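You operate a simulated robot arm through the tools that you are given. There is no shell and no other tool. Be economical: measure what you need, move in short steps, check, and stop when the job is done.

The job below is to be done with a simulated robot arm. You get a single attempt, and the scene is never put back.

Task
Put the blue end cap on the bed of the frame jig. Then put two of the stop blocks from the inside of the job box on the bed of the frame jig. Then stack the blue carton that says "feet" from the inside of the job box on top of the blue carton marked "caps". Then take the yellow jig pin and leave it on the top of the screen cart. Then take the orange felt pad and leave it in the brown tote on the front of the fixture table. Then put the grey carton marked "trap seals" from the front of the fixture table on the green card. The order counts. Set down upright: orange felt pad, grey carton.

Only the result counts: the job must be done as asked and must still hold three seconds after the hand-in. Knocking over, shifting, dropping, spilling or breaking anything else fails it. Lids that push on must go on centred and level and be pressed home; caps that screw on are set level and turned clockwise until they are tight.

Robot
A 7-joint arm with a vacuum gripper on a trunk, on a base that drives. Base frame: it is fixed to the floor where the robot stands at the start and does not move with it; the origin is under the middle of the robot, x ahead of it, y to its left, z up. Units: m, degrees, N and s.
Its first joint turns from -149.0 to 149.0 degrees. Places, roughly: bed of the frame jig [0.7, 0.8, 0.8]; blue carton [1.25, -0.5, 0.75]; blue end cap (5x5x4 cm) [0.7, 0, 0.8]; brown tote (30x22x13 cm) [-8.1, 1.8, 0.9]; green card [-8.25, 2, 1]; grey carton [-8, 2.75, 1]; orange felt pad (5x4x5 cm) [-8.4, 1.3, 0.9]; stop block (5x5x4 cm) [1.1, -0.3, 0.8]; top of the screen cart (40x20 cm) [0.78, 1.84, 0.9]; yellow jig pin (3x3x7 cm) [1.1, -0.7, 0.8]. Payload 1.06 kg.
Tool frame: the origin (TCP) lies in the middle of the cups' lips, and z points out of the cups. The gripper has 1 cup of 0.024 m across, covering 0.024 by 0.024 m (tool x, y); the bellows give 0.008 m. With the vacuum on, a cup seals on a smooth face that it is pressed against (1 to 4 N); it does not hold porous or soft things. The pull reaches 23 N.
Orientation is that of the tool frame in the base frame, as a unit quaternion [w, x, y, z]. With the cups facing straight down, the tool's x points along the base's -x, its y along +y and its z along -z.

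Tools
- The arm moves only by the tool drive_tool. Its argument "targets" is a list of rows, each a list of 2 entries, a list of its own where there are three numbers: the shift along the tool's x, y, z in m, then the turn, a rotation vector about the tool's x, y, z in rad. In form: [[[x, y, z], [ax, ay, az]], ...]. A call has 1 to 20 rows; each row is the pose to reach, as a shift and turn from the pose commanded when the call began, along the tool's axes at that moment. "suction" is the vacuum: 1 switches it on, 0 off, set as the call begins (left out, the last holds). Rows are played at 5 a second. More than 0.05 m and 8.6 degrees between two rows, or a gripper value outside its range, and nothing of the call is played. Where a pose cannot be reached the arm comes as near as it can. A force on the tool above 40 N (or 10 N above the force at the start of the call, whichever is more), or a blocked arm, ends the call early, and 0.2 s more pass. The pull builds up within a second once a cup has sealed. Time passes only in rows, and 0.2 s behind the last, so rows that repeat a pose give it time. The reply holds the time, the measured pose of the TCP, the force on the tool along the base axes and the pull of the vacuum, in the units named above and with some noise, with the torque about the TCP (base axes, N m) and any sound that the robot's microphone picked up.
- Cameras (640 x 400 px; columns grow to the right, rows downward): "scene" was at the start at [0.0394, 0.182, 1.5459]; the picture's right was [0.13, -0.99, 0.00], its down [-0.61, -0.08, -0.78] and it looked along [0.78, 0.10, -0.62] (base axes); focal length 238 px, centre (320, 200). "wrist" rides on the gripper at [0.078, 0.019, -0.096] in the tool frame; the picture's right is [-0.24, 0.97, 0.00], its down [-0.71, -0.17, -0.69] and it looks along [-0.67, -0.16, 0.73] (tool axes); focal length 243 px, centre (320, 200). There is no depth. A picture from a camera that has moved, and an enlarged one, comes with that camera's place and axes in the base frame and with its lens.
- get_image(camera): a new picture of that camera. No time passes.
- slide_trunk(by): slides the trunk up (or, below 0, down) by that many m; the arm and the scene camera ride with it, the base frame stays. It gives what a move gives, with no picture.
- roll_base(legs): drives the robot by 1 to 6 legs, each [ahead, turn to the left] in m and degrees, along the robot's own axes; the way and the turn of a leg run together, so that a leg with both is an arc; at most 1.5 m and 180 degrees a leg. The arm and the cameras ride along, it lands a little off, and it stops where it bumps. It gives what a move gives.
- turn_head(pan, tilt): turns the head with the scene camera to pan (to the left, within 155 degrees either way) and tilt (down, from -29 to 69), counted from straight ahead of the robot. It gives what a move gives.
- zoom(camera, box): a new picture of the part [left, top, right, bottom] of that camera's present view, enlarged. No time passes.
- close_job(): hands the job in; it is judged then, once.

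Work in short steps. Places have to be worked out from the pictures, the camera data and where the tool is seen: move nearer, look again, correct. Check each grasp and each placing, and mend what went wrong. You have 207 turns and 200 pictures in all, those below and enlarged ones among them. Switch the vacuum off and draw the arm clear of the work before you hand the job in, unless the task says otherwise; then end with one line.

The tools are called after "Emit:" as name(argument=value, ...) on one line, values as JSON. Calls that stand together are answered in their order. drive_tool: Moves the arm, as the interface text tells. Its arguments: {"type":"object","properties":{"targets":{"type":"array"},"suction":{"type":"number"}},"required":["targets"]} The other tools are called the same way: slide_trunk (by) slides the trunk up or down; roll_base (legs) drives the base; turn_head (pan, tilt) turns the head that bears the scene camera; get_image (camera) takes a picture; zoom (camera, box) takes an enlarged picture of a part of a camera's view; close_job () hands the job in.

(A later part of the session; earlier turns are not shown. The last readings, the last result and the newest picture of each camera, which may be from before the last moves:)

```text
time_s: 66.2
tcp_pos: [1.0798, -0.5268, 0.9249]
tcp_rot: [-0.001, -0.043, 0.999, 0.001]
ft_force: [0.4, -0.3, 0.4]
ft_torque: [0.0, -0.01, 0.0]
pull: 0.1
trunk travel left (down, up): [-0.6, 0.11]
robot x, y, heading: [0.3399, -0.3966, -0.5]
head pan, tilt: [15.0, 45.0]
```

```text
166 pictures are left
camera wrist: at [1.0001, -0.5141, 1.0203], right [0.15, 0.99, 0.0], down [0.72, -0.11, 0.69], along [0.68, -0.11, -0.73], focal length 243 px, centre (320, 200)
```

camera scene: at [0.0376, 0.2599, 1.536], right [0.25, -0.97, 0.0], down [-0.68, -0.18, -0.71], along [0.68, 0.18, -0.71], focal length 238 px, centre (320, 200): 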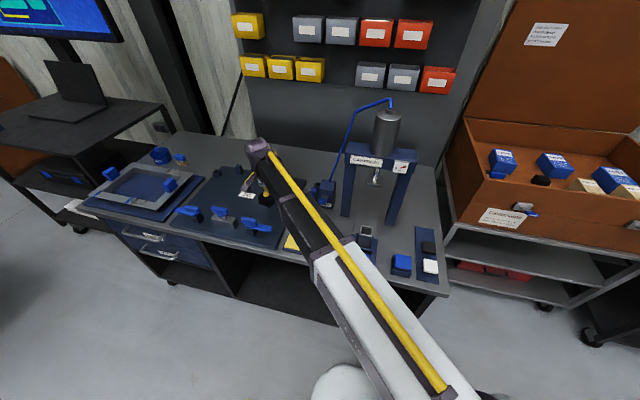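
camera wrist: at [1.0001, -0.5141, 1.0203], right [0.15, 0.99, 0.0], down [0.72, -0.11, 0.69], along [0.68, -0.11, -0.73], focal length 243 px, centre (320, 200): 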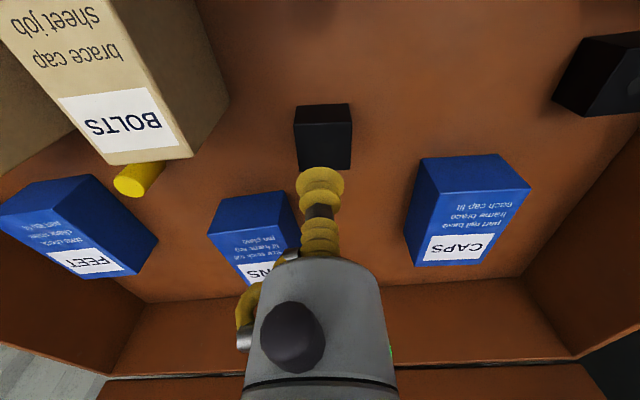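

C's top is at about (1.111, -0.529). I move over and descend to 0.86.

Emit:
drive_tool(targets=[[[-0.0277, -0.0044, 0.03], [0, 0, 0]], [[-0.0277, -0.0044, 0.065], [0, 0, 0]]], suction=1)

Emit:
get_image(camera="wrist")

```text
time_s: 66.8
tcp_pos: [1.1079, -0.5282, 0.8599]
tcp_rot: [0.0, -0.043, 0.999, 0.0]
ft_force: [0.4, 0.2, -0.2]
ft_torque: [0.01, 0.0, -0.01]
pull: 0.1
trunk travel left (down, up): [-0.6, 0.11]
robot x, y, heading: [0.3403, -0.3986, -0.2]
head pan, tilt: [15.0, 45.0]
```

```text
165 pictures are left
camera wrist: at [1.0293, -0.5159, 0.9552], right [0.15, 0.99, 0.0], down [0.72, -0.11, 0.69], along [0.68, -0.11, -0.73], focal length 243 px, centre (320, 200)
```

wrist: 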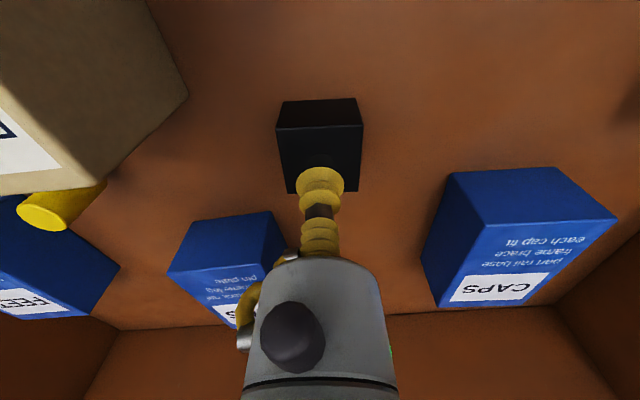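

Aligned. I press down to contact.

Emit:
drive_tool(targets=[[[-0.002, 0, 0.02], [0, 0, 0]], [[-0.002, 0, 0.028], [0, 0, 0]], [[-0.002, 0, 0.032], [0, 0, 0]], [[-0.002, 0, 0.032], [0, 0, 0]], [[-0.002, 0, 0.032], [0, 0, 0]]])

```text
time_s: 68.0
tcp_pos: [1.1097, -0.5278, 0.8301]
tcp_rot: [0.001, -0.042, 0.999, -0.001]
ft_force: [5.1, -0.2, 14.6]
ft_torque: [0.02, -0.01, 0.01]
pull: 22.8
trunk travel left (down, up): [-0.6, 0.11]
robot x, y, heading: [0.3381, -0.3975, -0.3]
head pan, tilt: [15.0, 45.0]
```

Sealed. I lift and retract.

Emit:
drive_tool(targets=[[[0, 0, -0.01], [0, 0, 0]], [[0, 0, -0.05], [0, 0, 0]], [[0, 0, -0.1], [0, 0, 0]], [[0, 0, -0.15], [0, 0, 0]], [[0, 0, -0.2], [0, 0, 0]], [[0, 0, -0.245], [0, 0, 0]], [[0, 0, -0.28], [0, 0, 0]], [[0.04, 0.02, -0.28], [0, 0, 0]], [[0.08, 0.042, -0.28], [0, 0, 0]], [[0.12, 0.063, -0.28], [0, 0, 0]], [[0.16, 0.084, -0.28], [0, 0, 0]], [[0.202, 0.105, -0.28], [0, 0, 0]]])

Emit:
get_image(camera="wrist")

```text
time_s: 70.6
tcp_pos: [0.8993, -0.439, 1.1083]
tcp_rot: [0.0, -0.042, 0.999, 0.0]
ft_force: [-0.3, 0.3, -4.4]
ft_torque: [0.0, 0.0, 0.03]
pull: 23.1
trunk travel left (down, up): [-0.6, 0.11]
robot x, y, heading: [0.3371, -0.3997, -0.3]
head pan, tilt: [15.0, 45.0]
```

```text
164 pictures are left
camera wrist: at [0.8205, -0.427, 1.2045], right [0.15, 0.99, 0.0], down [0.72, -0.11, 0.69], along [0.68, -0.11, -0.73], focal length 243 px, centre (320, 200)
```

wrist: 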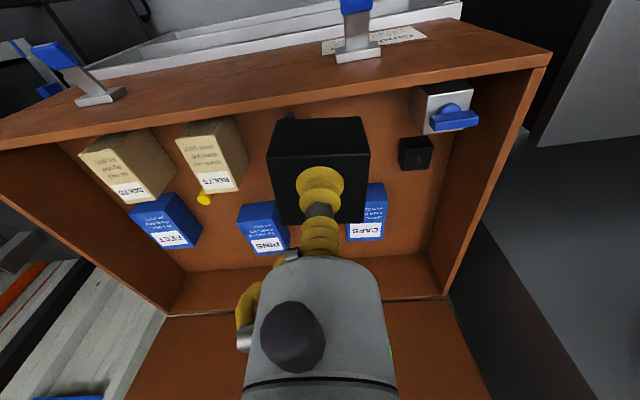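

Block held. I reverse along the earlier path to (0.0, 0.07).

Emit:
roll_base(legs=[[0, -54], [-0.576, 0], [0, 54]])

Emit:
get_image(camera="scene")

```text
time_s: 78.7
tcp_pos: [0.5647, 0.0247, 1.1097]
tcp_rot: [0.0, -0.035, 0.999, -0.001]
ft_force: [-0.6, 0.0, -4.0]
ft_torque: [-0.02, 0.03, -0.01]
pull: 22.7
trunk travel left (down, up): [-0.6, 0.11]
robot x, y, heading: [0.0023, 0.0751, -1.2]
head pan, tilt: [15.0, 45.0]
```

```text
163 pictures are left
camera scene: at [0.0403, 0.2651, 1.536], right [0.24, -0.97, 0.0], down [-0.69, -0.17, -0.71], along [0.69, 0.17, -0.71], focal length 238 px, centre (320, 200)
```

scene: 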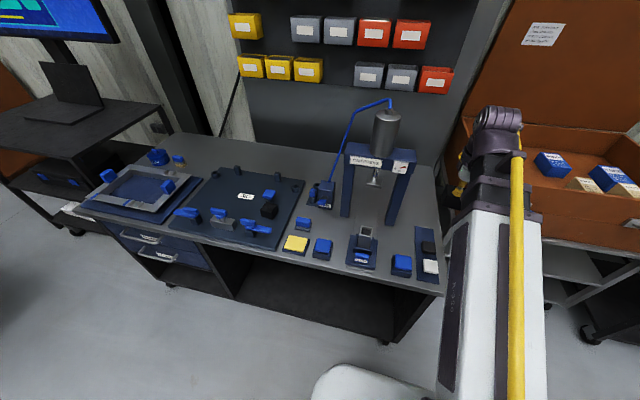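

Everything on the bench is as left. I take the second block around the press to (0.63, 0.715) on the bed.

Emit:
drive_tool(targets=[[[0.0172, 0.0413, 0], [0, 0, 0]], [[0.019, 0.0866, 0], [0, 0, 0]], [[0.0158, 0.1315, 0], [0, 0, 0]], [[0.0127, 0.1764, 0], [0, 0, 0]], [[0.0095, 0.2213, 0], [0, 0, 0]], [[0.0064, 0.2662, 0], [0, 0, 0]], [[0.0032, 0.311, 0], [0, 0, 0]], [[0, 0.3559, 0], [0, 0, 0]], [[-0.0031, 0.4008, 0], [0, 0, 0]], [[-0.0059, 0.4407, 0], [0, 0, 0]], [[-0.0336, 0.4788, 0], [0, 0, 0]], [[-0.0564, 0.5174, 0], [0, 0, 0]], [[-0.0741, 0.5562, 0], [0, 0, 0]], [[-0.0919, 0.5951, 0], [0, 0, 0]], [[-0.105, 0.6393, 0], [0, 0, 0]], [[-0.1131, 0.6838, 0], [0, 0, 0]], [[-0.1131, 0.6838, 0.045], [0, 0, 0]], [[-0.1131, 0.6838, 0.09], [0, 0, 0]], [[-0.1131, 0.6838, 0.135], [0, 0, 0]], [[-0.1131, 0.6838, 0.18], [0, 0, 0]]])

Emit:
get_image(camera="wrist")

```text
time_s: 82.9
tcp_pos: [0.6276, 0.7144, 0.928]
tcp_rot: [0.0, -0.035, 0.999, 0.0]
ft_force: [-1.6, 0.0, -4.0]
ft_torque: [0.01, 0.04, 0.03]
pull: 22.9
trunk travel left (down, up): [-0.6, 0.11]
robot x, y, heading: [0.0057, 0.0747, -1.1]
head pan, tilt: [15.0, 45.0]
```

```text
162 pictures are left
camera wrist: at [0.5489, 0.7272, 1.0232], right [0.16, 0.99, 0.0], down [0.72, -0.12, 0.69], along [0.68, -0.11, -0.73], focal length 243 px, centre (320, 200)
```

wrist: 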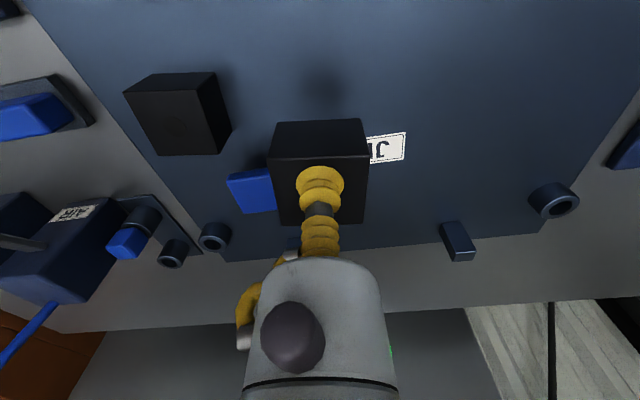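

Clear. I lower to contact.

Emit:
drive_tool(targets=[[[0, 0, 0.03], [0, 0, 0]], [[0, 0, 0.055], [0, 0, 0]], [[0, 0, 0.064], [0, 0, 0]], [[0, 0, 0.068], [0, 0, 0]]])

```text
time_s: 83.9
tcp_pos: [0.6264, 0.715, 0.8622]
tcp_rot: [0.0, -0.036, 0.999, 0.0]
ft_force: [-1.3, -0.5, -1.2]
ft_torque: [0.02, -0.03, -0.02]
pull: 23.0
trunk travel left (down, up): [-0.6, 0.11]
robot x, y, heading: [0.0033, 0.0717, -1.0]
head pan, tilt: [15.0, 45.0]
```

Just touching (the weight is partly off). I go 6 mm lower.

Emit:
drive_tool(targets=[[[0, 0, 0.003], [0, 0, 0]], [[0, 0, 0.006], [0, 0, 0]]])

Emit:
drive_tool(targets=[[[0, 0, -0.004], [0, 0, 0]], [[0, 0, -0.004], [0, 0, 0]], [[0, 0, -0.004], [0, 0, 0]], [[0, 0, -0.004], [0, 0, 0]], [[0, 0, -0.004], [0, 0, 0]]], suction=0)

Emit:
drive_tool(targets=[[[0, 0, -0.01], [0, 0, 0]], [[0, 0, -0.05], [0, 0, 0]], [[0, 0, -0.1], [0, 0, 0]], [[0, 0, -0.15], [0, 0, 0]], [[0, 0, -0.2], [0, 0, 0]], [[0, 0, -0.245], [0, 0, 0]]])

Emit:
get_image(camera="wrist")

```text
time_s: 84.5
tcp_pos: [0.6271, 0.7153, 0.8571]
tcp_rot: [0.0, -0.036, 0.999, 0.0]
ft_force: [1.4, 3.5, 18.5]
ft_torque: [-0.02, 0.03, -0.03]
pull: 22.8
trunk travel left (down, up): [-0.6, 0.11]
robot x, y, heading: [0.0036, 0.0725, -1.2]
head pan, tilt: [15.0, 45.0]
```

```text
time_s: 85.7
tcp_pos: [0.6277, 0.7154, 0.8595]
tcp_rot: [-0.001, -0.036, 0.999, -0.001]
ft_force: [0.7, -0.4, 0.4]
ft_torque: [0.0, -0.01, 0.01]
pull: 0.0
trunk travel left (down, up): [-0.6, 0.11]
robot x, y, heading: [0.0037, 0.0747, -0.9]
head pan, tilt: [15.0, 45.0]
```

```text
time_s: 87.1
tcp_pos: [0.6277, 0.7159, 1.1039]
tcp_rot: [0.0, -0.036, 0.999, -0.001]
ft_force: [-0.7, -0.2, 0.3]
ft_torque: [0.03, -0.03, -0.01]
pull: 0.0
trunk travel left (down, up): [-0.6, 0.11]
robot x, y, heading: [0.0068, 0.0706, -1.3]
head pan, tilt: [15.0, 45.0]
```

```text
161 pictures are left
camera wrist: at [0.5494, 0.7288, 1.1988], right [0.16, 0.99, 0.0], down [0.72, -0.12, 0.68], along [0.68, -0.11, -0.73], focal length 243 px, centre (320, 200)
```

wrist: 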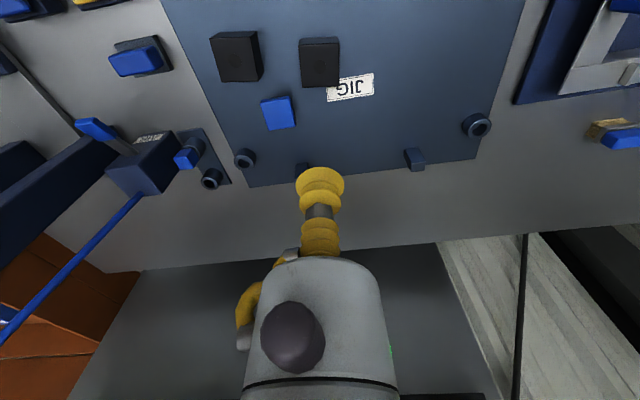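

Cap and both blocks sit on the bed. I retract and drive to about (0.36, -0.55) for the cartons.

Emit:
drive_tool(targets=[[[0.0231, -0.0435, 0], [0, 0, 0]], [[0.0412, -0.0873, 0], [0, 0, 0]], [[0.059, -0.1262, 0], [0, 0, 0]], [[0.0767, -0.165, 0], [0, 0, 0]], [[0.0995, -0.2035, 0], [0, 0, 0]], [[0.1054, -0.2493, 0], [0, 0, 0]], [[0.1085, -0.2932, 0], [0, 0, 0]], [[0.1117, -0.3381, 0], [0, 0, 0]], [[0.1148, -0.383, 0], [0, 0, 0]], [[0.118, -0.4279, 0], [0, 0, 0]], [[0.1211, -0.4727, 0], [0, 0, 0]], [[0.1243, -0.5176, 0], [0, 0, 0]], [[0.1274, -0.5625, 0], [0, 0, 0]], [[0.1306, -0.6074, 0], [0, 0, 0]], [[0.1334, -0.6473, 0], [0, 0, 0]], [[0.1181, -0.6834, 0], [0, 0, 0]]])

Emit:
roll_base(legs=[[0, -59.3], [0.715, 0], [0, 60.3]])

Emit:
turn_head(pan=-5, tilt=50)

Emit:
get_image(camera="wrist")

Emit:
get_image(camera="scene")

```text
time_s: 90.5
tcp_pos: [0.5592, 0.0246, 1.1031]
tcp_rot: [0.0, -0.036, 0.999, 0.0]
ft_force: [-0.7, 0.3, 0.2]
ft_torque: [0.04, -0.04, -0.01]
pull: 0.0
trunk travel left (down, up): [-0.6, 0.11]
robot x, y, heading: [0.004, 0.0734, -1.1]
head pan, tilt: [15.0, 45.0]
```

```text
time_s: 99.7
tcp_pos: [0.9079, -0.5996, 1.1038]
tcp_rot: [0.0, -0.037, 0.999, 0.0]
ft_force: [-0.3, -0.4, -0.3]
ft_torque: [0.0, 0.01, 0.02]
pull: 0.0
trunk travel left (down, up): [-0.6, 0.11]
robot x, y, heading: [0.3516, -0.5547, -0.8]
head pan, tilt: [15.0, 45.0]
```

```text
time_s: 100.5
tcp_pos: [0.9072, -0.6, 1.1047]
tcp_rot: [0.0, -0.037, 0.999, 0.0]
ft_force: [0.2, 0.1, 0.1]
ft_torque: [0.0, 0.0, 0.0]
pull: 0.0
trunk travel left (down, up): [-0.6, 0.11]
robot x, y, heading: [0.3552, -0.553, -0.8]
head pan, tilt: [-5.0, 50.0]
```

```text
160 pictures are left
camera wrist: at [0.8287, -0.5871, 1.1995], right [0.16, 0.99, 0.0], down [0.72, -0.12, 0.68], along [0.68, -0.11, -0.73], focal length 243 px, centre (320, 200)
```

wrist: 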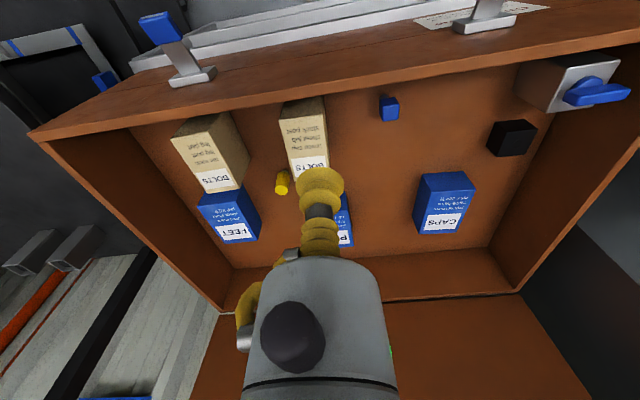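

```text
159 pictures are left
camera scene: at [0.3863, -0.3892, 1.5291], right [-0.1, -0.99, 0.0], down [-0.76, 0.08, -0.64], along [0.64, -0.07, -0.77], focal length 238 px, centre (320, 200)
```

scene: 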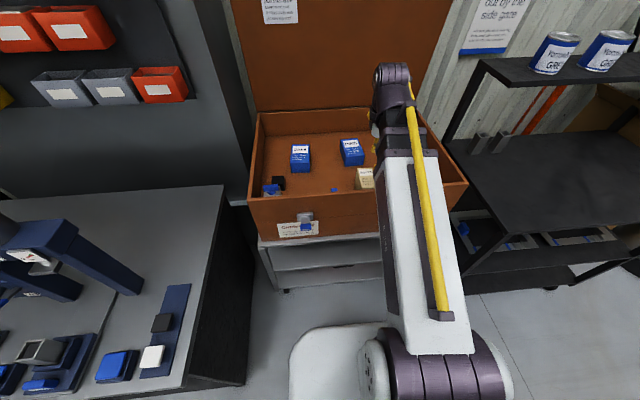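

I zoom in on the FEET and CAPS cartons.

Emit:
zoom(camera="wrist", box=[160, 90, 360, 260])

Emit:
zoom(camera="wrist", box=[360, 80, 560, 250])

```text
2.35 times, centred on (260, 175) of wrist
camera zoom: at [0.8287, -0.5871, 1.1995], right [0.16, 0.99, 0.0], down [0.72, -0.12, 0.68], along [0.68, -0.11, -0.73], focal length 571 px, centre (461, 259)
```

zoom: 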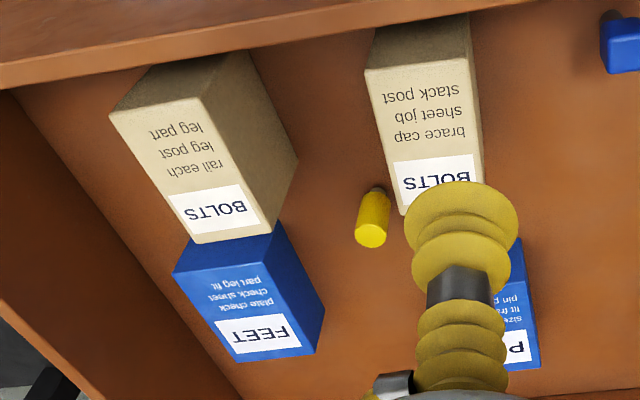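

```text
2.35 times, centred on (460, 165) of wrist
camera zoom: at [0.8287, -0.5871, 1.1995], right [0.16, 0.99, 0.0], down [0.72, -0.12, 0.68], along [0.68, -0.11, -0.73], focal length 571 px, centre (-9, 282)
```

zoom: 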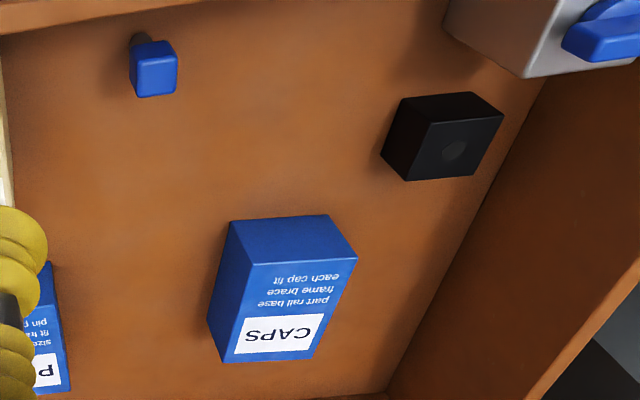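

CAPS top triangulates to (1.227, -0.39, 0.851), and FEET to about (1.175, -0.833). I go above FEET.

Emit:
drive_tool(targets=[[[-0.031, -0.0315, 0], [0, 0, 0]], [[-0.061, -0.063, 0], [0, 0, 0]], [[-0.092, -0.0945, 0], [0, 0, 0]], [[-0.122, -0.126, 0], [0, 0, 0]], [[-0.153, -0.1575, 0], [0, 0, 0]], [[-0.184, -0.189, 0], [0, 0, 0]], [[-0.214, -0.22, 0], [0, 0, 0]], [[-0.245, -0.252, 0], [0, 0, 0]], [[-0.245, -0.252, 0.045], [0, 0, 0]], [[-0.245, -0.252, 0.09], [0, 0, 0]], [[-0.245, -0.252, 0.13], [0, 0, 0]]])

Emit:
get_image(camera="wrist")

```text
time_s: 102.9
tcp_pos: [1.1709, -0.833, 0.975]
tcp_rot: [0.0, -0.038, 0.999, 0.001]
ft_force: [0.0, 0.3, 0.8]
ft_torque: [-0.02, 0.0, -0.02]
pull: 0.1
trunk travel left (down, up): [-0.6, 0.11]
robot x, y, heading: [0.3536, -0.5509, -0.7]
head pan, tilt: [-5.0, 50.0]
```

```text
156 pictures are left
camera wrist: at [1.0919, -0.8208, 1.0697], right [0.16, 0.99, 0.0], down [0.72, -0.12, 0.68], along [0.68, -0.11, -0.73], focal length 243 px, centre (320, 200)
```

wrist: 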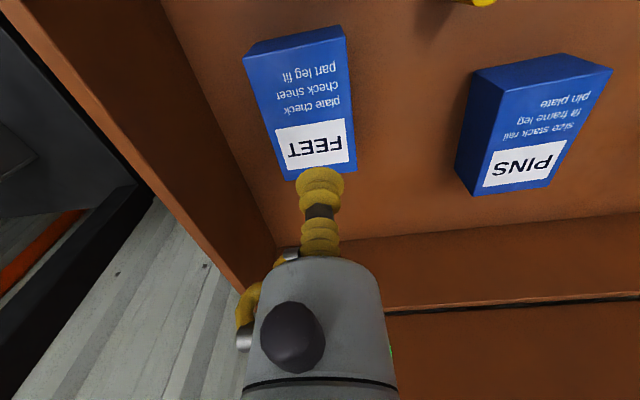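

FEET's top is about 8×12.5 cm, centred near (1.195, -0.848). I move there and descend to 0.885.

Emit:
drive_tool(targets=[[[-0.024, -0.017, 0.03], [0, 0, 0]], [[-0.024, -0.017, 0.06], [0, 0, 0]], [[-0.024, -0.017, 0.09], [0, 0, 0]]], suction=1)

Emit:
get_image(camera="wrist")

```text
time_s: 103.7
tcp_pos: [1.1965, -0.8488, 0.8849]
tcp_rot: [0.0, -0.037, 0.999, -0.001]
ft_force: [0.9, -0.1, 0.6]
ft_torque: [0.01, 0.04, 0.02]
pull: 0.0
trunk travel left (down, up): [-0.6, 0.11]
robot x, y, heading: [0.3509, -0.5549, -0.9]
head pan, tilt: [-5.0, 50.0]
```

```text
155 pictures are left
camera wrist: at [1.1174, -0.836, 0.9804], right [0.16, 0.99, 0.0], down [0.72, -0.12, 0.69], along [0.68, -0.11, -0.73], focal length 243 px, centre (320, 200)
```

wrist: 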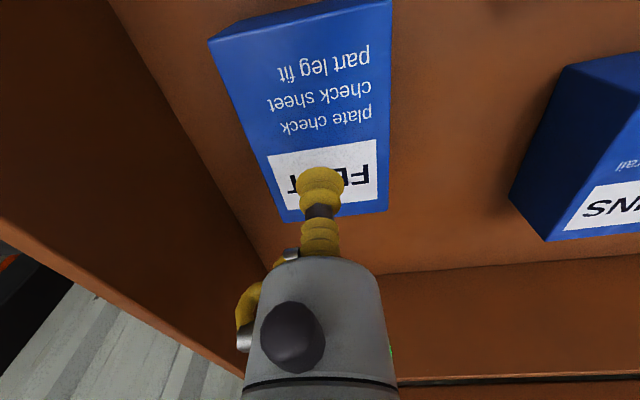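

Centred. I press down to contact.

Emit:
drive_tool(targets=[[[0.002, 0, 0.02], [0, 0, 0]], [[0.002, 0, 0.03], [0, 0, 0]], [[0.002, 0, 0.035], [0, 0, 0]], [[0.002, 0, 0.039], [0, 0, 0]], [[0.002, 0, 0.039], [0, 0, 0]]])

```text
time_s: 104.9
tcp_pos: [1.1926, -0.8484, 0.8472]
tcp_rot: [0.0, -0.038, 0.999, 0.0]
ft_force: [6.8, -3.6, 17.4]
ft_torque: [0.03, 0.05, 0.03]
pull: 23.3
trunk travel left (down, up): [-0.6, 0.11]
robot x, y, heading: [0.352, -0.5505, -1.0]
head pan, tilt: [-5.0, 50.0]
```

Sealed with the top at about 0.853. I lift straight up.

Emit:
drive_tool(targets=[[[0, 0, -0.01], [0, 0, 0]], [[0, 0, -0.04], [0, 0, 0]], [[0, 0, -0.085], [0, 0, 0]], [[0, 0, -0.13], [0, 0, 0]], [[0, 0, -0.175], [0, 0, 0]], [[0, 0, -0.2], [0, 0, 0]]])

Emit:
get_image(camera="wrist")

```text
time_s: 106.3
tcp_pos: [1.1944, -0.8475, 1.0463]
tcp_rot: [0.0, -0.037, 0.999, 0.001]
ft_force: [-0.1, 0.1, -3.1]
ft_torque: [-0.01, 0.01, 0.01]
pull: 22.9
trunk travel left (down, up): [-0.6, 0.11]
robot x, y, heading: [0.3526, -0.554, -0.8]
head pan, tilt: [-5.0, 50.0]
```

```text
154 pictures are left
camera wrist: at [1.1154, -0.8352, 1.1409], right [0.16, 0.99, 0.0], down [0.72, -0.12, 0.68], along [0.68, -0.11, -0.73], focal length 243 px, centre (320, 200)
```

wrist: 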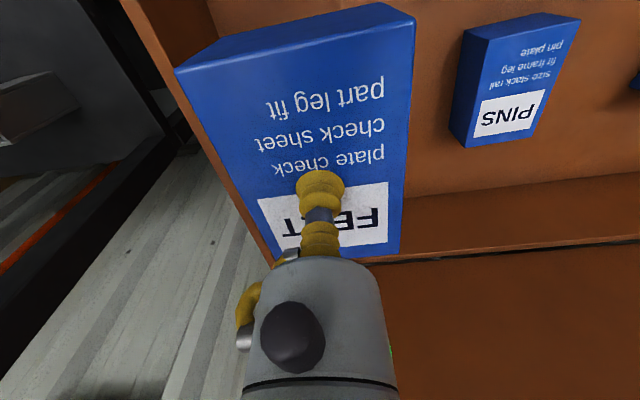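

Held. I move most of the way towards CAPS and pause to look before the stack.

Emit:
drive_tool(targets=[[[-0.007, 0.045, 0], [0, 0, 0]], [[-0.014, 0.09, 0], [0, 0, 0]], [[-0.021, 0.135, 0], [0, 0, 0]], [[-0.028, 0.18, 0], [0, 0, 0]], [[-0.034, 0.225, 0], [0, 0, 0]], [[-0.041, 0.27, 0], [0, 0, 0]], [[-0.048, 0.315, 0], [0, 0, 0]]])

Emit:
get_image(camera="wrist")

Emit:
zoom(camera="scene", box=[230, 100, 430, 240])

```text
time_s: 107.9
tcp_pos: [1.218, -0.5288, 1.0446]
tcp_rot: [-0.001, -0.038, 0.999, -0.001]
ft_force: [0.2, 0.0, -2.5]
ft_torque: [0.01, -0.03, 0.0]
pull: 23.0
trunk travel left (down, up): [-0.6, 0.11]
robot x, y, heading: [0.3538, -0.5554, -1.0]
head pan, tilt: [-5.0, 50.0]
```

```text
153 pictures are left
camera wrist: at [1.1393, -0.5161, 1.1401], right [0.16, 0.99, 0.0], down [0.72, -0.12, 0.68], along [0.68, -0.11, -0.73], focal length 243 px, centre (320, 200)
```

wrist: 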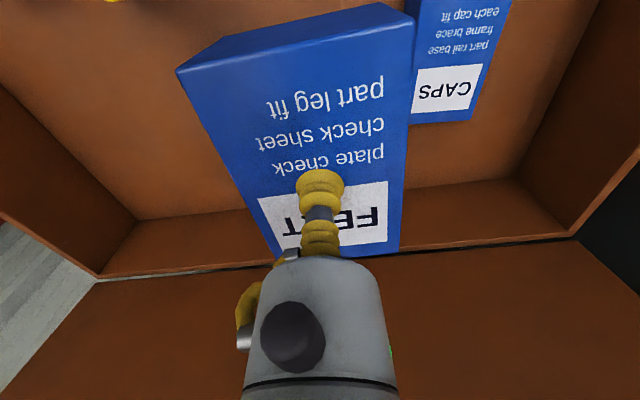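

```text
2.86 times, centred on (330, 170) of scene
camera zoom: at [0.3865, -0.3891, 1.5291], right [-0.1, -0.99, 0.0], down [-0.76, 0.08, -0.64], along [0.64, -0.07, -0.77], focal length 679 px, centre (291, 286)
```

zoom: 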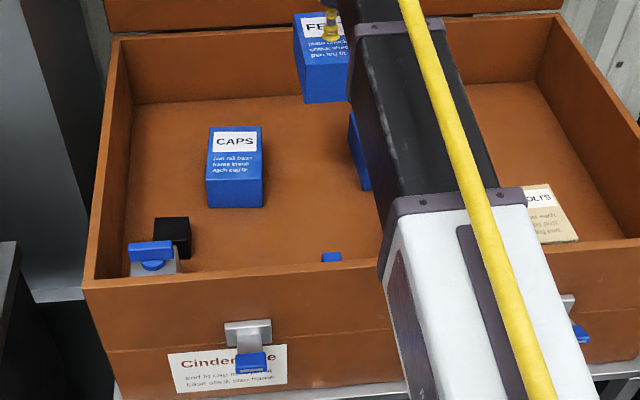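

All views agree on CAPS at about (1.226, -0.392). I move over it and lower to just above.

Emit:
drive_tool(targets=[[[-0.0065, 0.045, 0], [0, 0, 0]], [[-0.0125, 0.09, 0], [0, 0, 0]], [[-0.0184, 0.137, 0], [0, 0, 0]], [[-0.0184, 0.137, 0.045], [0, 0, 0]], [[-0.0184, 0.137, 0.085], [0, 0, 0]], [[-0.0184, 0.137, 0.105], [0, 0, 0]]])

Emit:
get_image(camera="wrist")

Emit:
zoom(camera="scene", box=[230, 100, 430, 240])

```text
time_s: 109.3
tcp_pos: [1.2257, -0.3926, 0.9406]
tcp_rot: [0.0, -0.037, 0.999, 0.0]
ft_force: [0.3, -0.1, -2.0]
ft_torque: [0.02, 0.0, -0.01]
pull: 23.3
trunk travel left (down, up): [-0.6, 0.11]
robot x, y, heading: [0.3507, -0.5516, -0.9]
head pan, tilt: [-5.0, 50.0]
```

```text
151 pictures are left
camera wrist: at [1.1481, -0.3793, 1.0353], right [0.16, 0.99, 0.0], down [0.72, -0.12, 0.68], along [0.68, -0.11, -0.73], focal length 243 px, centre (320, 200)
```

wrist: 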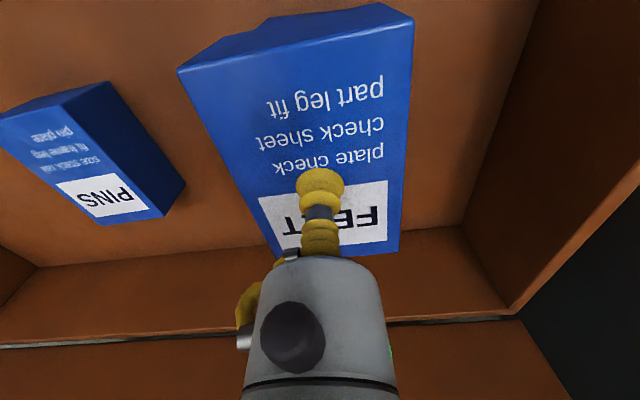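

```text
2.86 times, centred on (330, 170) of scene
camera zoom: at [0.3866, -0.3892, 1.5291], right [-0.1, -0.99, 0.0], down [-0.76, 0.08, -0.64], along [0.64, -0.07, -0.77], focal length 679 px, centre (291, 286)
```

zoom: 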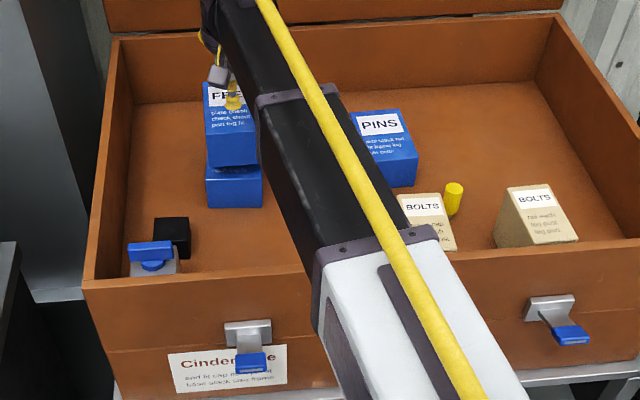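

Aligned well over CAPS. I lower gently.

Emit:
drive_tool(targets=[[[0, -0.003, 0.008], [0, 0, 0]], [[0, -0.003, 0.014], [0, 0, 0]], [[0, -0.003, 0.018], [0, 0, 0]], [[0, -0.003, 0.021], [0, 0, 0]]])

```text
time_s: 110.3
tcp_pos: [1.2264, -0.3951, 0.9186]
tcp_rot: [0.0, -0.039, 0.999, 0.0]
ft_force: [-0.5, -0.8, -2.8]
ft_torque: [0.01, -0.02, -0.04]
pull: 23.6
trunk travel left (down, up): [-0.6, 0.11]
robot x, y, heading: [0.354, -0.5545, -1.0]
head pan, tilt: [-5.0, 50.0]
```

No contact yet; a few millimetres more.

Emit:
drive_tool(targets=[[[0, 0, 0.003], [0, 0, 0]], [[0, 0, 0.005], [0, 0, 0]], [[0, 0, 0.005], [0, 0, 0]]])

```text
time_s: 111.1
tcp_pos: [1.2266, -0.3949, 0.9128]
tcp_rot: [0.0, -0.037, 0.999, 0.0]
ft_force: [-0.6, -0.1, -2.9]
ft_torque: [0.04, -0.02, -0.02]
pull: 22.5
trunk travel left (down, up): [-0.6, 0.11]
robot x, y, heading: [0.3533, -0.5493, -0.8]
head pan, tilt: [-5.0, 50.0]
```

Emit:
drive_tool(targets=[[[0, 0, 0.003], [0, 0, 0]], [[0, 0, 0.005], [0, 0, 0]], [[0, 0, 0.005], [0, 0, 0]]])

Emit:
zoom(camera="scene", box=[270, 120, 350, 180])

```text
time_s: 111.9
tcp_pos: [1.2263, -0.3955, 0.9095]
tcp_rot: [0.0, -0.037, 0.999, 0.001]
ft_force: [1.2, -0.9, 4.8]
ft_torque: [0.02, 0.03, 0.01]
pull: 23.0
trunk travel left (down, up): [-0.6, 0.11]
robot x, y, heading: [0.3499, -0.5522, -0.8]
head pan, tilt: [-5.0, 50.0]
```

```text
6.67 times, centred on (310, 150) of scene
camera zoom: at [0.3859, -0.3894, 1.5293], right [-0.1, -0.99, 0.0], down [-0.76, 0.08, -0.64], along [0.64, -0.07, -0.77], focal length 1584 px, centre (387, 533)
```

zoom: 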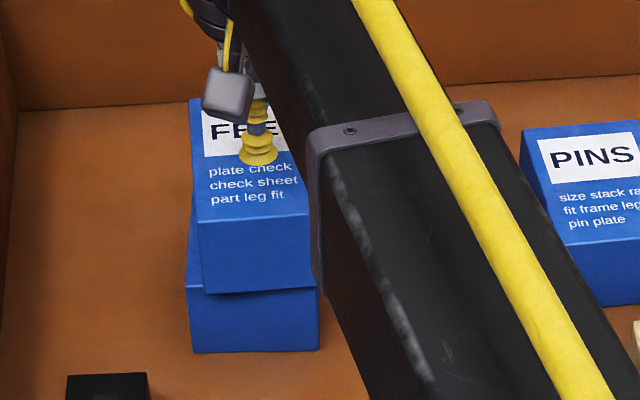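

Contact made and the FEET carton sits squarely on CAPS. I release and lift.

Emit:
drive_tool(targets=[[[0, 0, 0.001], [0, 0, 0]], [[0, 0, 0], [0, 0, 0]], [[0, 0, 0], [0, 0, 0]], [[0, 0, 0], [0, 0, 0]], [[0, 0, -0.002], [0, 0, 0]]], suction=0)

Emit:
drive_tool(targets=[[[0, 0, -0.01], [0, 0, 0]], [[0, 0, -0.04], [0, 0, 0]], [[0, 0, -0.085], [0, 0, 0]], [[0, 0, -0.13], [0, 0, 0]], [[0, 0, -0.175], [0, 0, 0]]])

Emit:
get_image(camera="wrist")

Emit:
zoom(camera="scene", box=[230, 100, 430, 240])

```text
time_s: 113.1
tcp_pos: [1.2255, -0.3966, 0.9119]
tcp_rot: [0.0, -0.037, 0.999, 0.0]
ft_force: [-0.3, 0.1, 0.7]
ft_torque: [0.01, -0.01, -0.01]
pull: 0.1
trunk travel left (down, up): [-0.6, 0.11]
robot x, y, heading: [0.3492, -0.5524, -1.1]
head pan, tilt: [-5.0, 50.0]
```

```text
time_s: 114.3
tcp_pos: [1.2262, -0.3956, 1.0859]
tcp_rot: [0.0, -0.038, 0.999, -0.001]
ft_force: [0.1, -0.1, -0.4]
ft_torque: [0.0, 0.0, -0.01]
pull: 0.0
trunk travel left (down, up): [-0.6, 0.11]
robot x, y, heading: [0.3497, -0.5547, -0.9]
head pan, tilt: [-5.0, 50.0]
```

```text
148 pictures are left
camera wrist: at [1.1476, -0.3826, 1.1814], right [0.16, 0.99, 0.0], down [0.72, -0.12, 0.68], along [0.68, -0.11, -0.73], focal length 243 px, centre (320, 200)
```

wrist: 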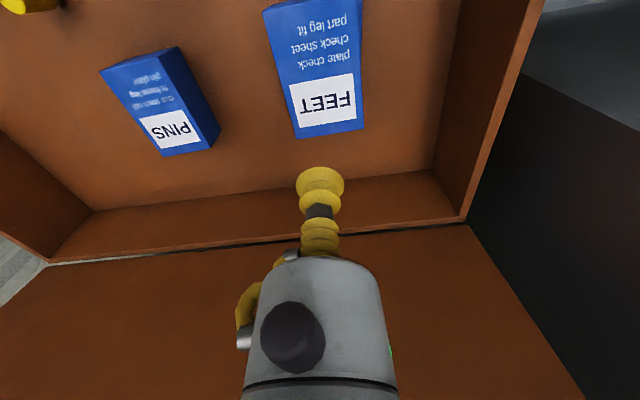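

```text
2.86 times, centred on (330, 170) of scene
camera zoom: at [0.3864, -0.3892, 1.5291], right [-0.1, -0.99, 0.0], down [-0.76, 0.08, -0.64], along [0.64, -0.07, -0.77], focal length 679 px, centre (291, 286)
```

zoom: 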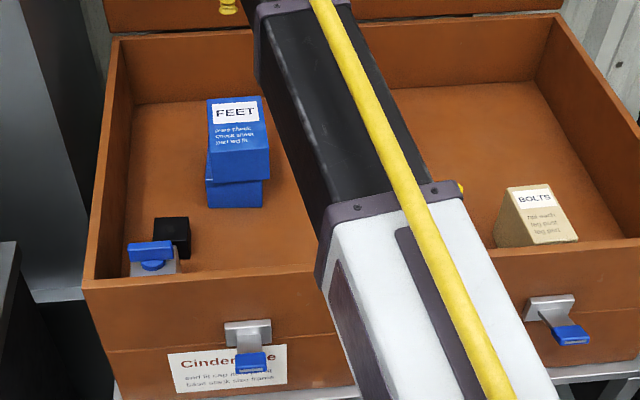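

The stack is neat. Now the yellow pin standing at about (1.106, -0.704), top near 0.86: I go above it.

Emit:
drive_tool(targets=[[[0.018, -0.037, 0], [0, 0, 0]], [[0.036, -0.0745, 0], [0, 0, 0]], [[0.054, -0.112, 0], [0, 0, 0]], [[0.0715, -0.149, 0], [0, 0, 0]], [[0.0895, -0.186, 0], [0, 0, 0]], [[0.107, -0.2235, 0], [0, 0, 0]], [[0.125, -0.261, 0], [0, 0, 0]], [[0.143, -0.298, 0], [0, 0, 0]], [[0.143, -0.298, 0.045], [0, 0, 0]], [[0.143, -0.298, 0.09], [0, 0, 0]], [[0.143, -0.298, 0.135], [0, 0, 0]]])

Emit:
get_image(camera="wrist")

```text
time_s: 116.7
tcp_pos: [1.1064, -0.7049, 0.9512]
tcp_rot: [0.0, -0.038, 0.999, -0.001]
ft_force: [0.7, 0.2, -0.1]
ft_torque: [0.02, -0.02, 0.0]
pull: 0.0
trunk travel left (down, up): [-0.6, 0.11]
robot x, y, heading: [0.3515, -0.5501, -0.7]
head pan, tilt: [-5.0, 50.0]
```

```text
146 pictures are left
camera wrist: at [1.0274, -0.6917, 1.0461], right [0.16, 0.99, 0.0], down [0.72, -0.12, 0.69], along [0.68, -0.11, -0.73], focal length 243 px, centre (320, 200)
```

wrist: 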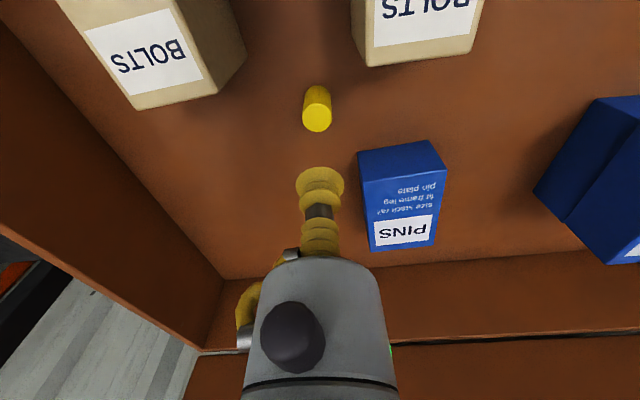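

The pin top is at about (1.110, -0.708). I come closer and look again, since the pin is narrow.

Emit:
drive_tool(targets=[[[-0.0035, -0.003, 0.025], [0, 0, 0]], [[-0.0035, -0.003, 0.055], [0, 0, 0]]])

Emit:
zoom(camera="wrist", box=[240, 80, 400, 230])

Emit:
get_image(camera="wrist")

```text
time_s: 117.3
tcp_pos: [1.11, -0.7071, 0.8964]
tcp_rot: [0.0, -0.037, 0.999, 0.0]
ft_force: [0.4, 0.0, 0.2]
ft_torque: [-0.01, 0.02, 0.0]
pull: 0.1
trunk travel left (down, up): [-0.6, 0.11]
robot x, y, heading: [0.3547, -0.5526, -0.9]
head pan, tilt: [-5.0, 50.0]
```

```text
2.67 times, centred on (320, 155) of wrist
camera zoom: at [1.0309, -0.6944, 0.9913], right [0.16, 0.99, 0.0], down [0.72, -0.12, 0.68], along [0.68, -0.11, -0.73], focal length 647 px, centre (320, 320)
```

zoom: 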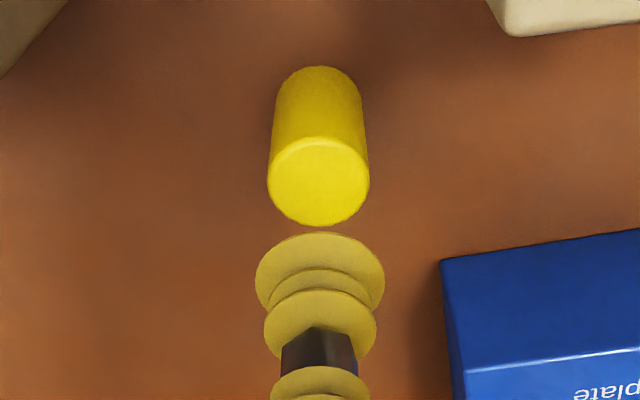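

```text
144 pictures are left
camera wrist: at [1.0309, -0.6944, 0.9913], right [0.16, 0.99, 0.0], down [0.72, -0.12, 0.68], along [0.68, -0.11, -0.73], focal length 243 px, centre (320, 200)
```

wrist: 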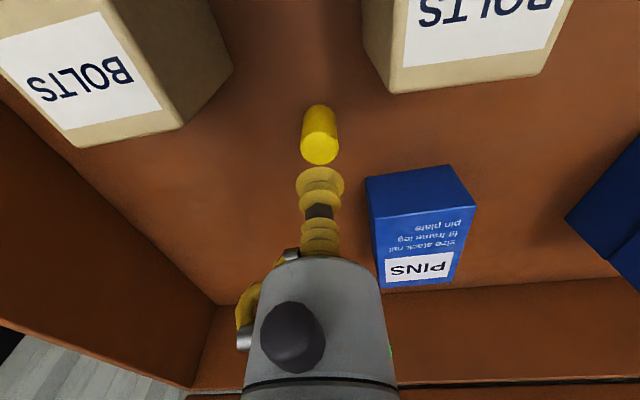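

The pin is only about 2.4 cm wide, so I align finely: shift 4 mm forward and descend to about 0.866.

Emit:
drive_tool(targets=[[[-0.004, -0.001, 0.015], [0, 0, 0]], [[-0.004, -0.001, 0.03], [0, 0, 0]], [[-0.004, -0.001, 0.03], [0, 0, 0]]])

Emit:
zoom(camera="wrist", box=[240, 80, 400, 230])

```text
time_s: 118.1
tcp_pos: [1.1157, -0.7082, 0.866]
tcp_rot: [0.0, -0.038, 0.999, -0.001]
ft_force: [0.2, -0.6, -0.3]
ft_torque: [0.0, 0.0, -0.01]
pull: 0.1
trunk travel left (down, up): [-0.6, 0.11]
robot x, y, heading: [0.3494, -0.5553, -0.7]
head pan, tilt: [-5.0, 50.0]
```

```text
2.67 times, centred on (320, 155) of wrist
camera zoom: at [1.0356, -0.6946, 0.9612], right [0.16, 0.99, 0.0], down [0.72, -0.12, 0.69], along [0.68, -0.11, -0.73], focal length 647 px, centre (320, 320)
```

zoom: 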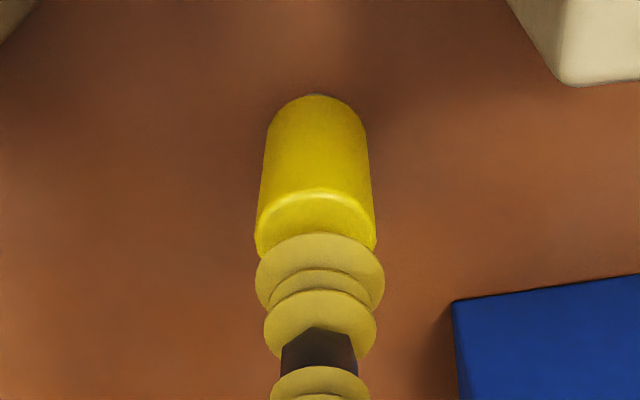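

Nearly centred; a 1 mm correction, then down with suction on.

Emit:
drive_tool(targets=[[[-0.001, -0.001, 0.005], [0, 0, 0]], [[-0.001, -0.001, 0.005], [0, 0, 0]]], suction=1)

Emit:
zoom(camera="wrist", box=[240, 80, 400, 230])

```text
time_s: 118.7
tcp_pos: [1.115, -0.7083, 0.8607]
tcp_rot: [0.001, -0.037, 0.999, 0.0]
ft_force: [-0.9, 0.0, -0.9]
ft_torque: [0.02, 0.01, -0.01]
pull: 0.0
trunk travel left (down, up): [-0.6, 0.11]
robot x, y, heading: [0.3542, -0.5521, -0.8]
head pan, tilt: [-5.0, 50.0]
```

```text
2.67 times, centred on (320, 155) of wrist
camera zoom: at [1.0365, -0.6954, 0.9563], right [0.16, 0.99, 0.0], down [0.72, -0.12, 0.69], along [0.68, -0.11, -0.73], focal length 647 px, centre (320, 320)
```

zoom: 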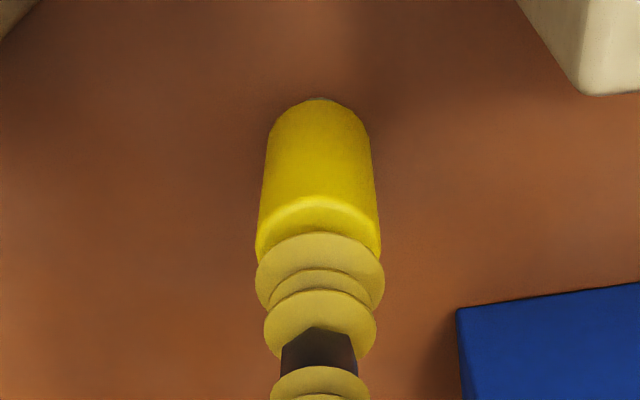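

Centred now. I press down slowly.

Emit:
drive_tool(targets=[[[0, -0.0003, 0.003], [0, 0, 0]], [[0, -0.0003, 0.006], [0, 0, 0]], [[0, -0.0003, 0.009], [0, 0, 0]], [[0, -0.0003, 0.011], [0, 0, 0]], [[0, -0.0003, 0.011], [0, 0, 0]]])

```text
time_s: 119.9
tcp_pos: [1.1146, -0.7085, 0.8513]
tcp_rot: [0.0, -0.037, 0.999, -0.001]
ft_force: [-0.3, -0.3, 4.5]
ft_torque: [0.01, -0.02, 0.01]
pull: 22.6
trunk travel left (down, up): [-0.6, 0.11]
robot x, y, heading: [0.3523, -0.5556, -1.0]
head pan, tilt: [-5.0, 50.0]
```

Sealed on the pin. I lift out of the box and retract.

Emit:
drive_tool(targets=[[[0, 0, -0.01], [0, 0, 0]], [[0, 0, -0.04], [0, 0, 0]], [[0, 0, -0.085], [0, 0, 0]], [[0, 0, -0.13], [0, 0, 0]], [[0, 0, -0.175], [0, 0, 0]], [[0, 0, -0.22], [0, 0, 0]], [[0, 0, -0.265], [0, 0, 0]], [[0, 0, -0.29], [0, 0, 0]], [[0.039, 0.025, -0.29], [0, 0, 0]], [[0.078, 0.049, -0.29], [0, 0, 0]], [[0.117, 0.074, -0.29], [0, 0, 0]], [[0.157, 0.098, -0.29], [0, 0, 0]], [[0.196, 0.123, -0.29], [0, 0, 0]]])

Emit:
get_image(camera="wrist")

Emit:
turn_head(pan=60, tilt=35)

Emit:
get_image(camera="scene")

```text
time_s: 122.7
tcp_pos: [0.9225, -0.6061, 1.1412]
tcp_rot: [0.005, -0.04, 0.999, -0.002]
ft_force: [6.4, 1.7, -10.7]
ft_torque: [-0.37, -0.07, -0.27]
pull: 22.7
trunk travel left (down, up): [-0.6, 0.11]
robot x, y, heading: [0.3545, -0.5504, -0.7]
head pan, tilt: [-5.0, 50.0]
stopped in row 13: the force on the tool passed its limit at 62 N (the readings are from after the stop); the commanded pose is now the measured one
```

```text
141 pictures are left
camera wrist: at [0.8428, -0.5937, 1.235], right [0.16, 0.99, 0.0], down [0.71, -0.11, 0.69], along [0.68, -0.11, -0.72], focal length 243 px, centre (320, 200)
```

wrist: 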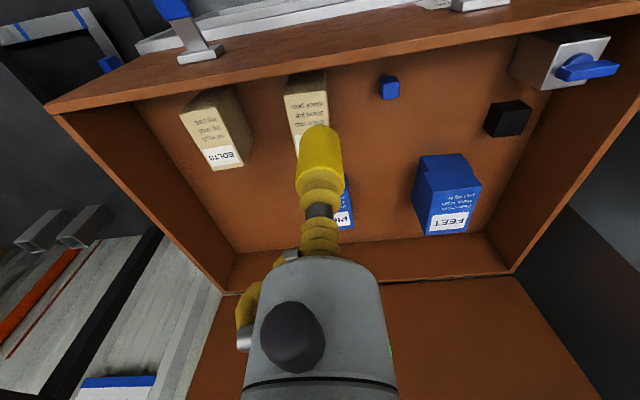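

```text
time_s: 124.1
tcp_pos: [0.9222, -0.606, 1.1403]
tcp_rot: [0.005, -0.04, 0.999, -0.002]
ft_force: [9.8, -0.7, -21.7]
ft_torque: [-0.36, -0.67, -0.15]
pull: 23.2
trunk travel left (down, up): [-0.6, 0.11]
robot x, y, heading: [0.3524, -0.5523, -1.1]
head pan, tilt: [60.0, 35.0]
```

```text
140 pictures are left
camera scene: at [0.355, -0.3058, 1.5508], right [0.86, -0.51, 0.0], down [-0.3, -0.49, -0.82], along [0.42, 0.7, -0.57], focal length 238 px, centre (320, 200)
```

scene: 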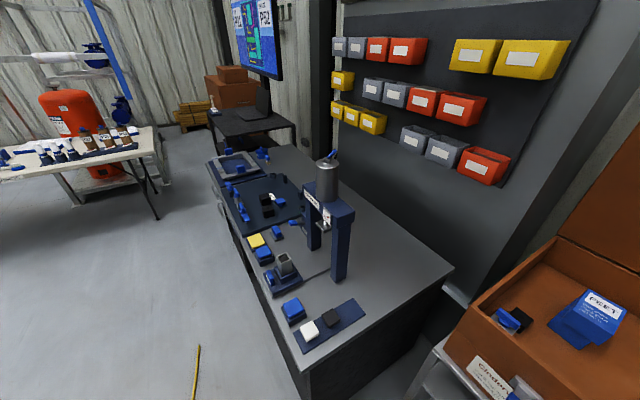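

The arm likely ran into its own links at this high, close pose. I ease outward to relieve it.

Emit:
drive_tool(targets=[[[-0.02, 0, 0.01], [0, 0, 0]], [[-0.04, 0, 0.025], [0, 0, 0]]])

Emit:
get_image(camera="wrist")

```text
time_s: 124.7
tcp_pos: [0.9627, -0.6033, 1.1165]
tcp_rot: [0.005, -0.041, 0.999, -0.002]
ft_force: [-0.6, -0.2, 0.2]
ft_torque: [0.04, 0.02, 0.03]
pull: 22.4
trunk travel left (down, up): [-0.6, 0.11]
robot x, y, heading: [0.3527, -0.5517, -0.8]
head pan, tilt: [60.0, 35.0]
```

```text
139 pictures are left
camera wrist: at [0.8824, -0.5911, 1.2107], right [0.16, 0.99, 0.0], down [0.71, -0.11, 0.69], along [0.68, -0.11, -0.72], focal length 243 px, centre (320, 200)
```

wrist: 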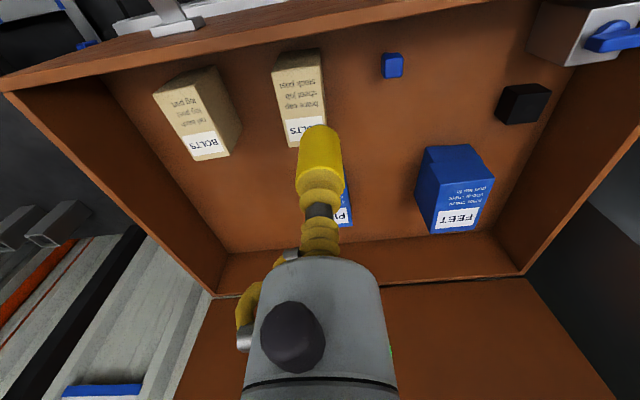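

The force is gone and the pin is still held. Before driving to the screen cart, I look around at the floor and the cart.

Emit:
turn_head(pan=105, tilt=35)

Emit:
get_image(camera="scene")

Emit:
turn_head(pan=150, tilt=35)

Emit:
get_image(camera="scene")

```text
time_s: 125.8
tcp_pos: [0.961, -0.6038, 1.1157]
tcp_rot: [0.004, -0.04, 0.999, -0.002]
ft_force: [0.5, -0.6, -0.5]
ft_torque: [0.01, -0.02, 0.03]
pull: 22.7
trunk travel left (down, up): [-0.6, 0.11]
robot x, y, heading: [0.3475, -0.553, -0.8]
head pan, tilt: [105.0, 35.0]
```

```text
138 pictures are left
camera scene: at [0.2884, -0.2958, 1.5508], right [0.97, 0.24, 0.0], down [0.14, -0.56, -0.82], along [-0.2, 0.79, -0.57], focal length 238 px, centre (320, 200)
```

scene: 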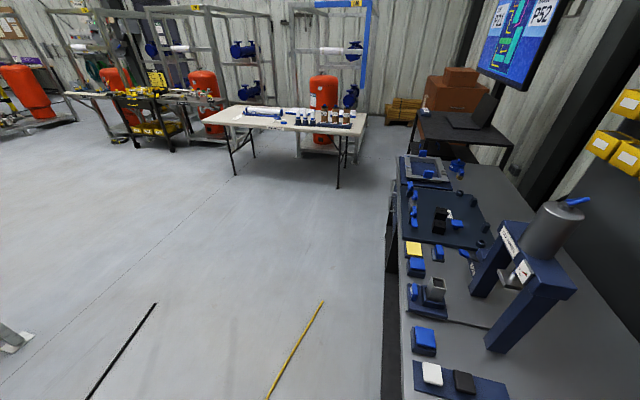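

```text
time_s: 126.9
tcp_pos: [0.9619, -0.6037, 1.1165]
tcp_rot: [0.005, -0.039, 0.999, -0.003]
ft_force: [-0.5, -0.3, -0.3]
ft_torque: [0.01, 0.0, 0.01]
pull: 22.6
trunk travel left (down, up): [-0.6, 0.11]
robot x, y, heading: [0.3548, -0.5558, -1.0]
head pan, tilt: [150.0, 35.0]
```

```text
137 pictures are left
camera scene: at [0.2342, -0.336, 1.5509], right [0.51, 0.86, 0.0], down [0.49, -0.3, -0.82], along [-0.7, 0.42, -0.57], focal length 238 px, centre (320, 200)
```

scene: 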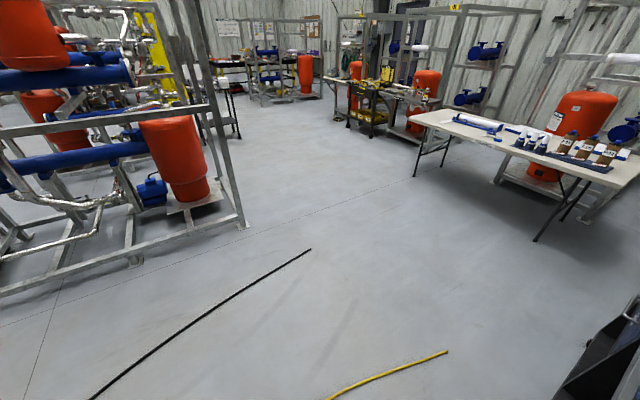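

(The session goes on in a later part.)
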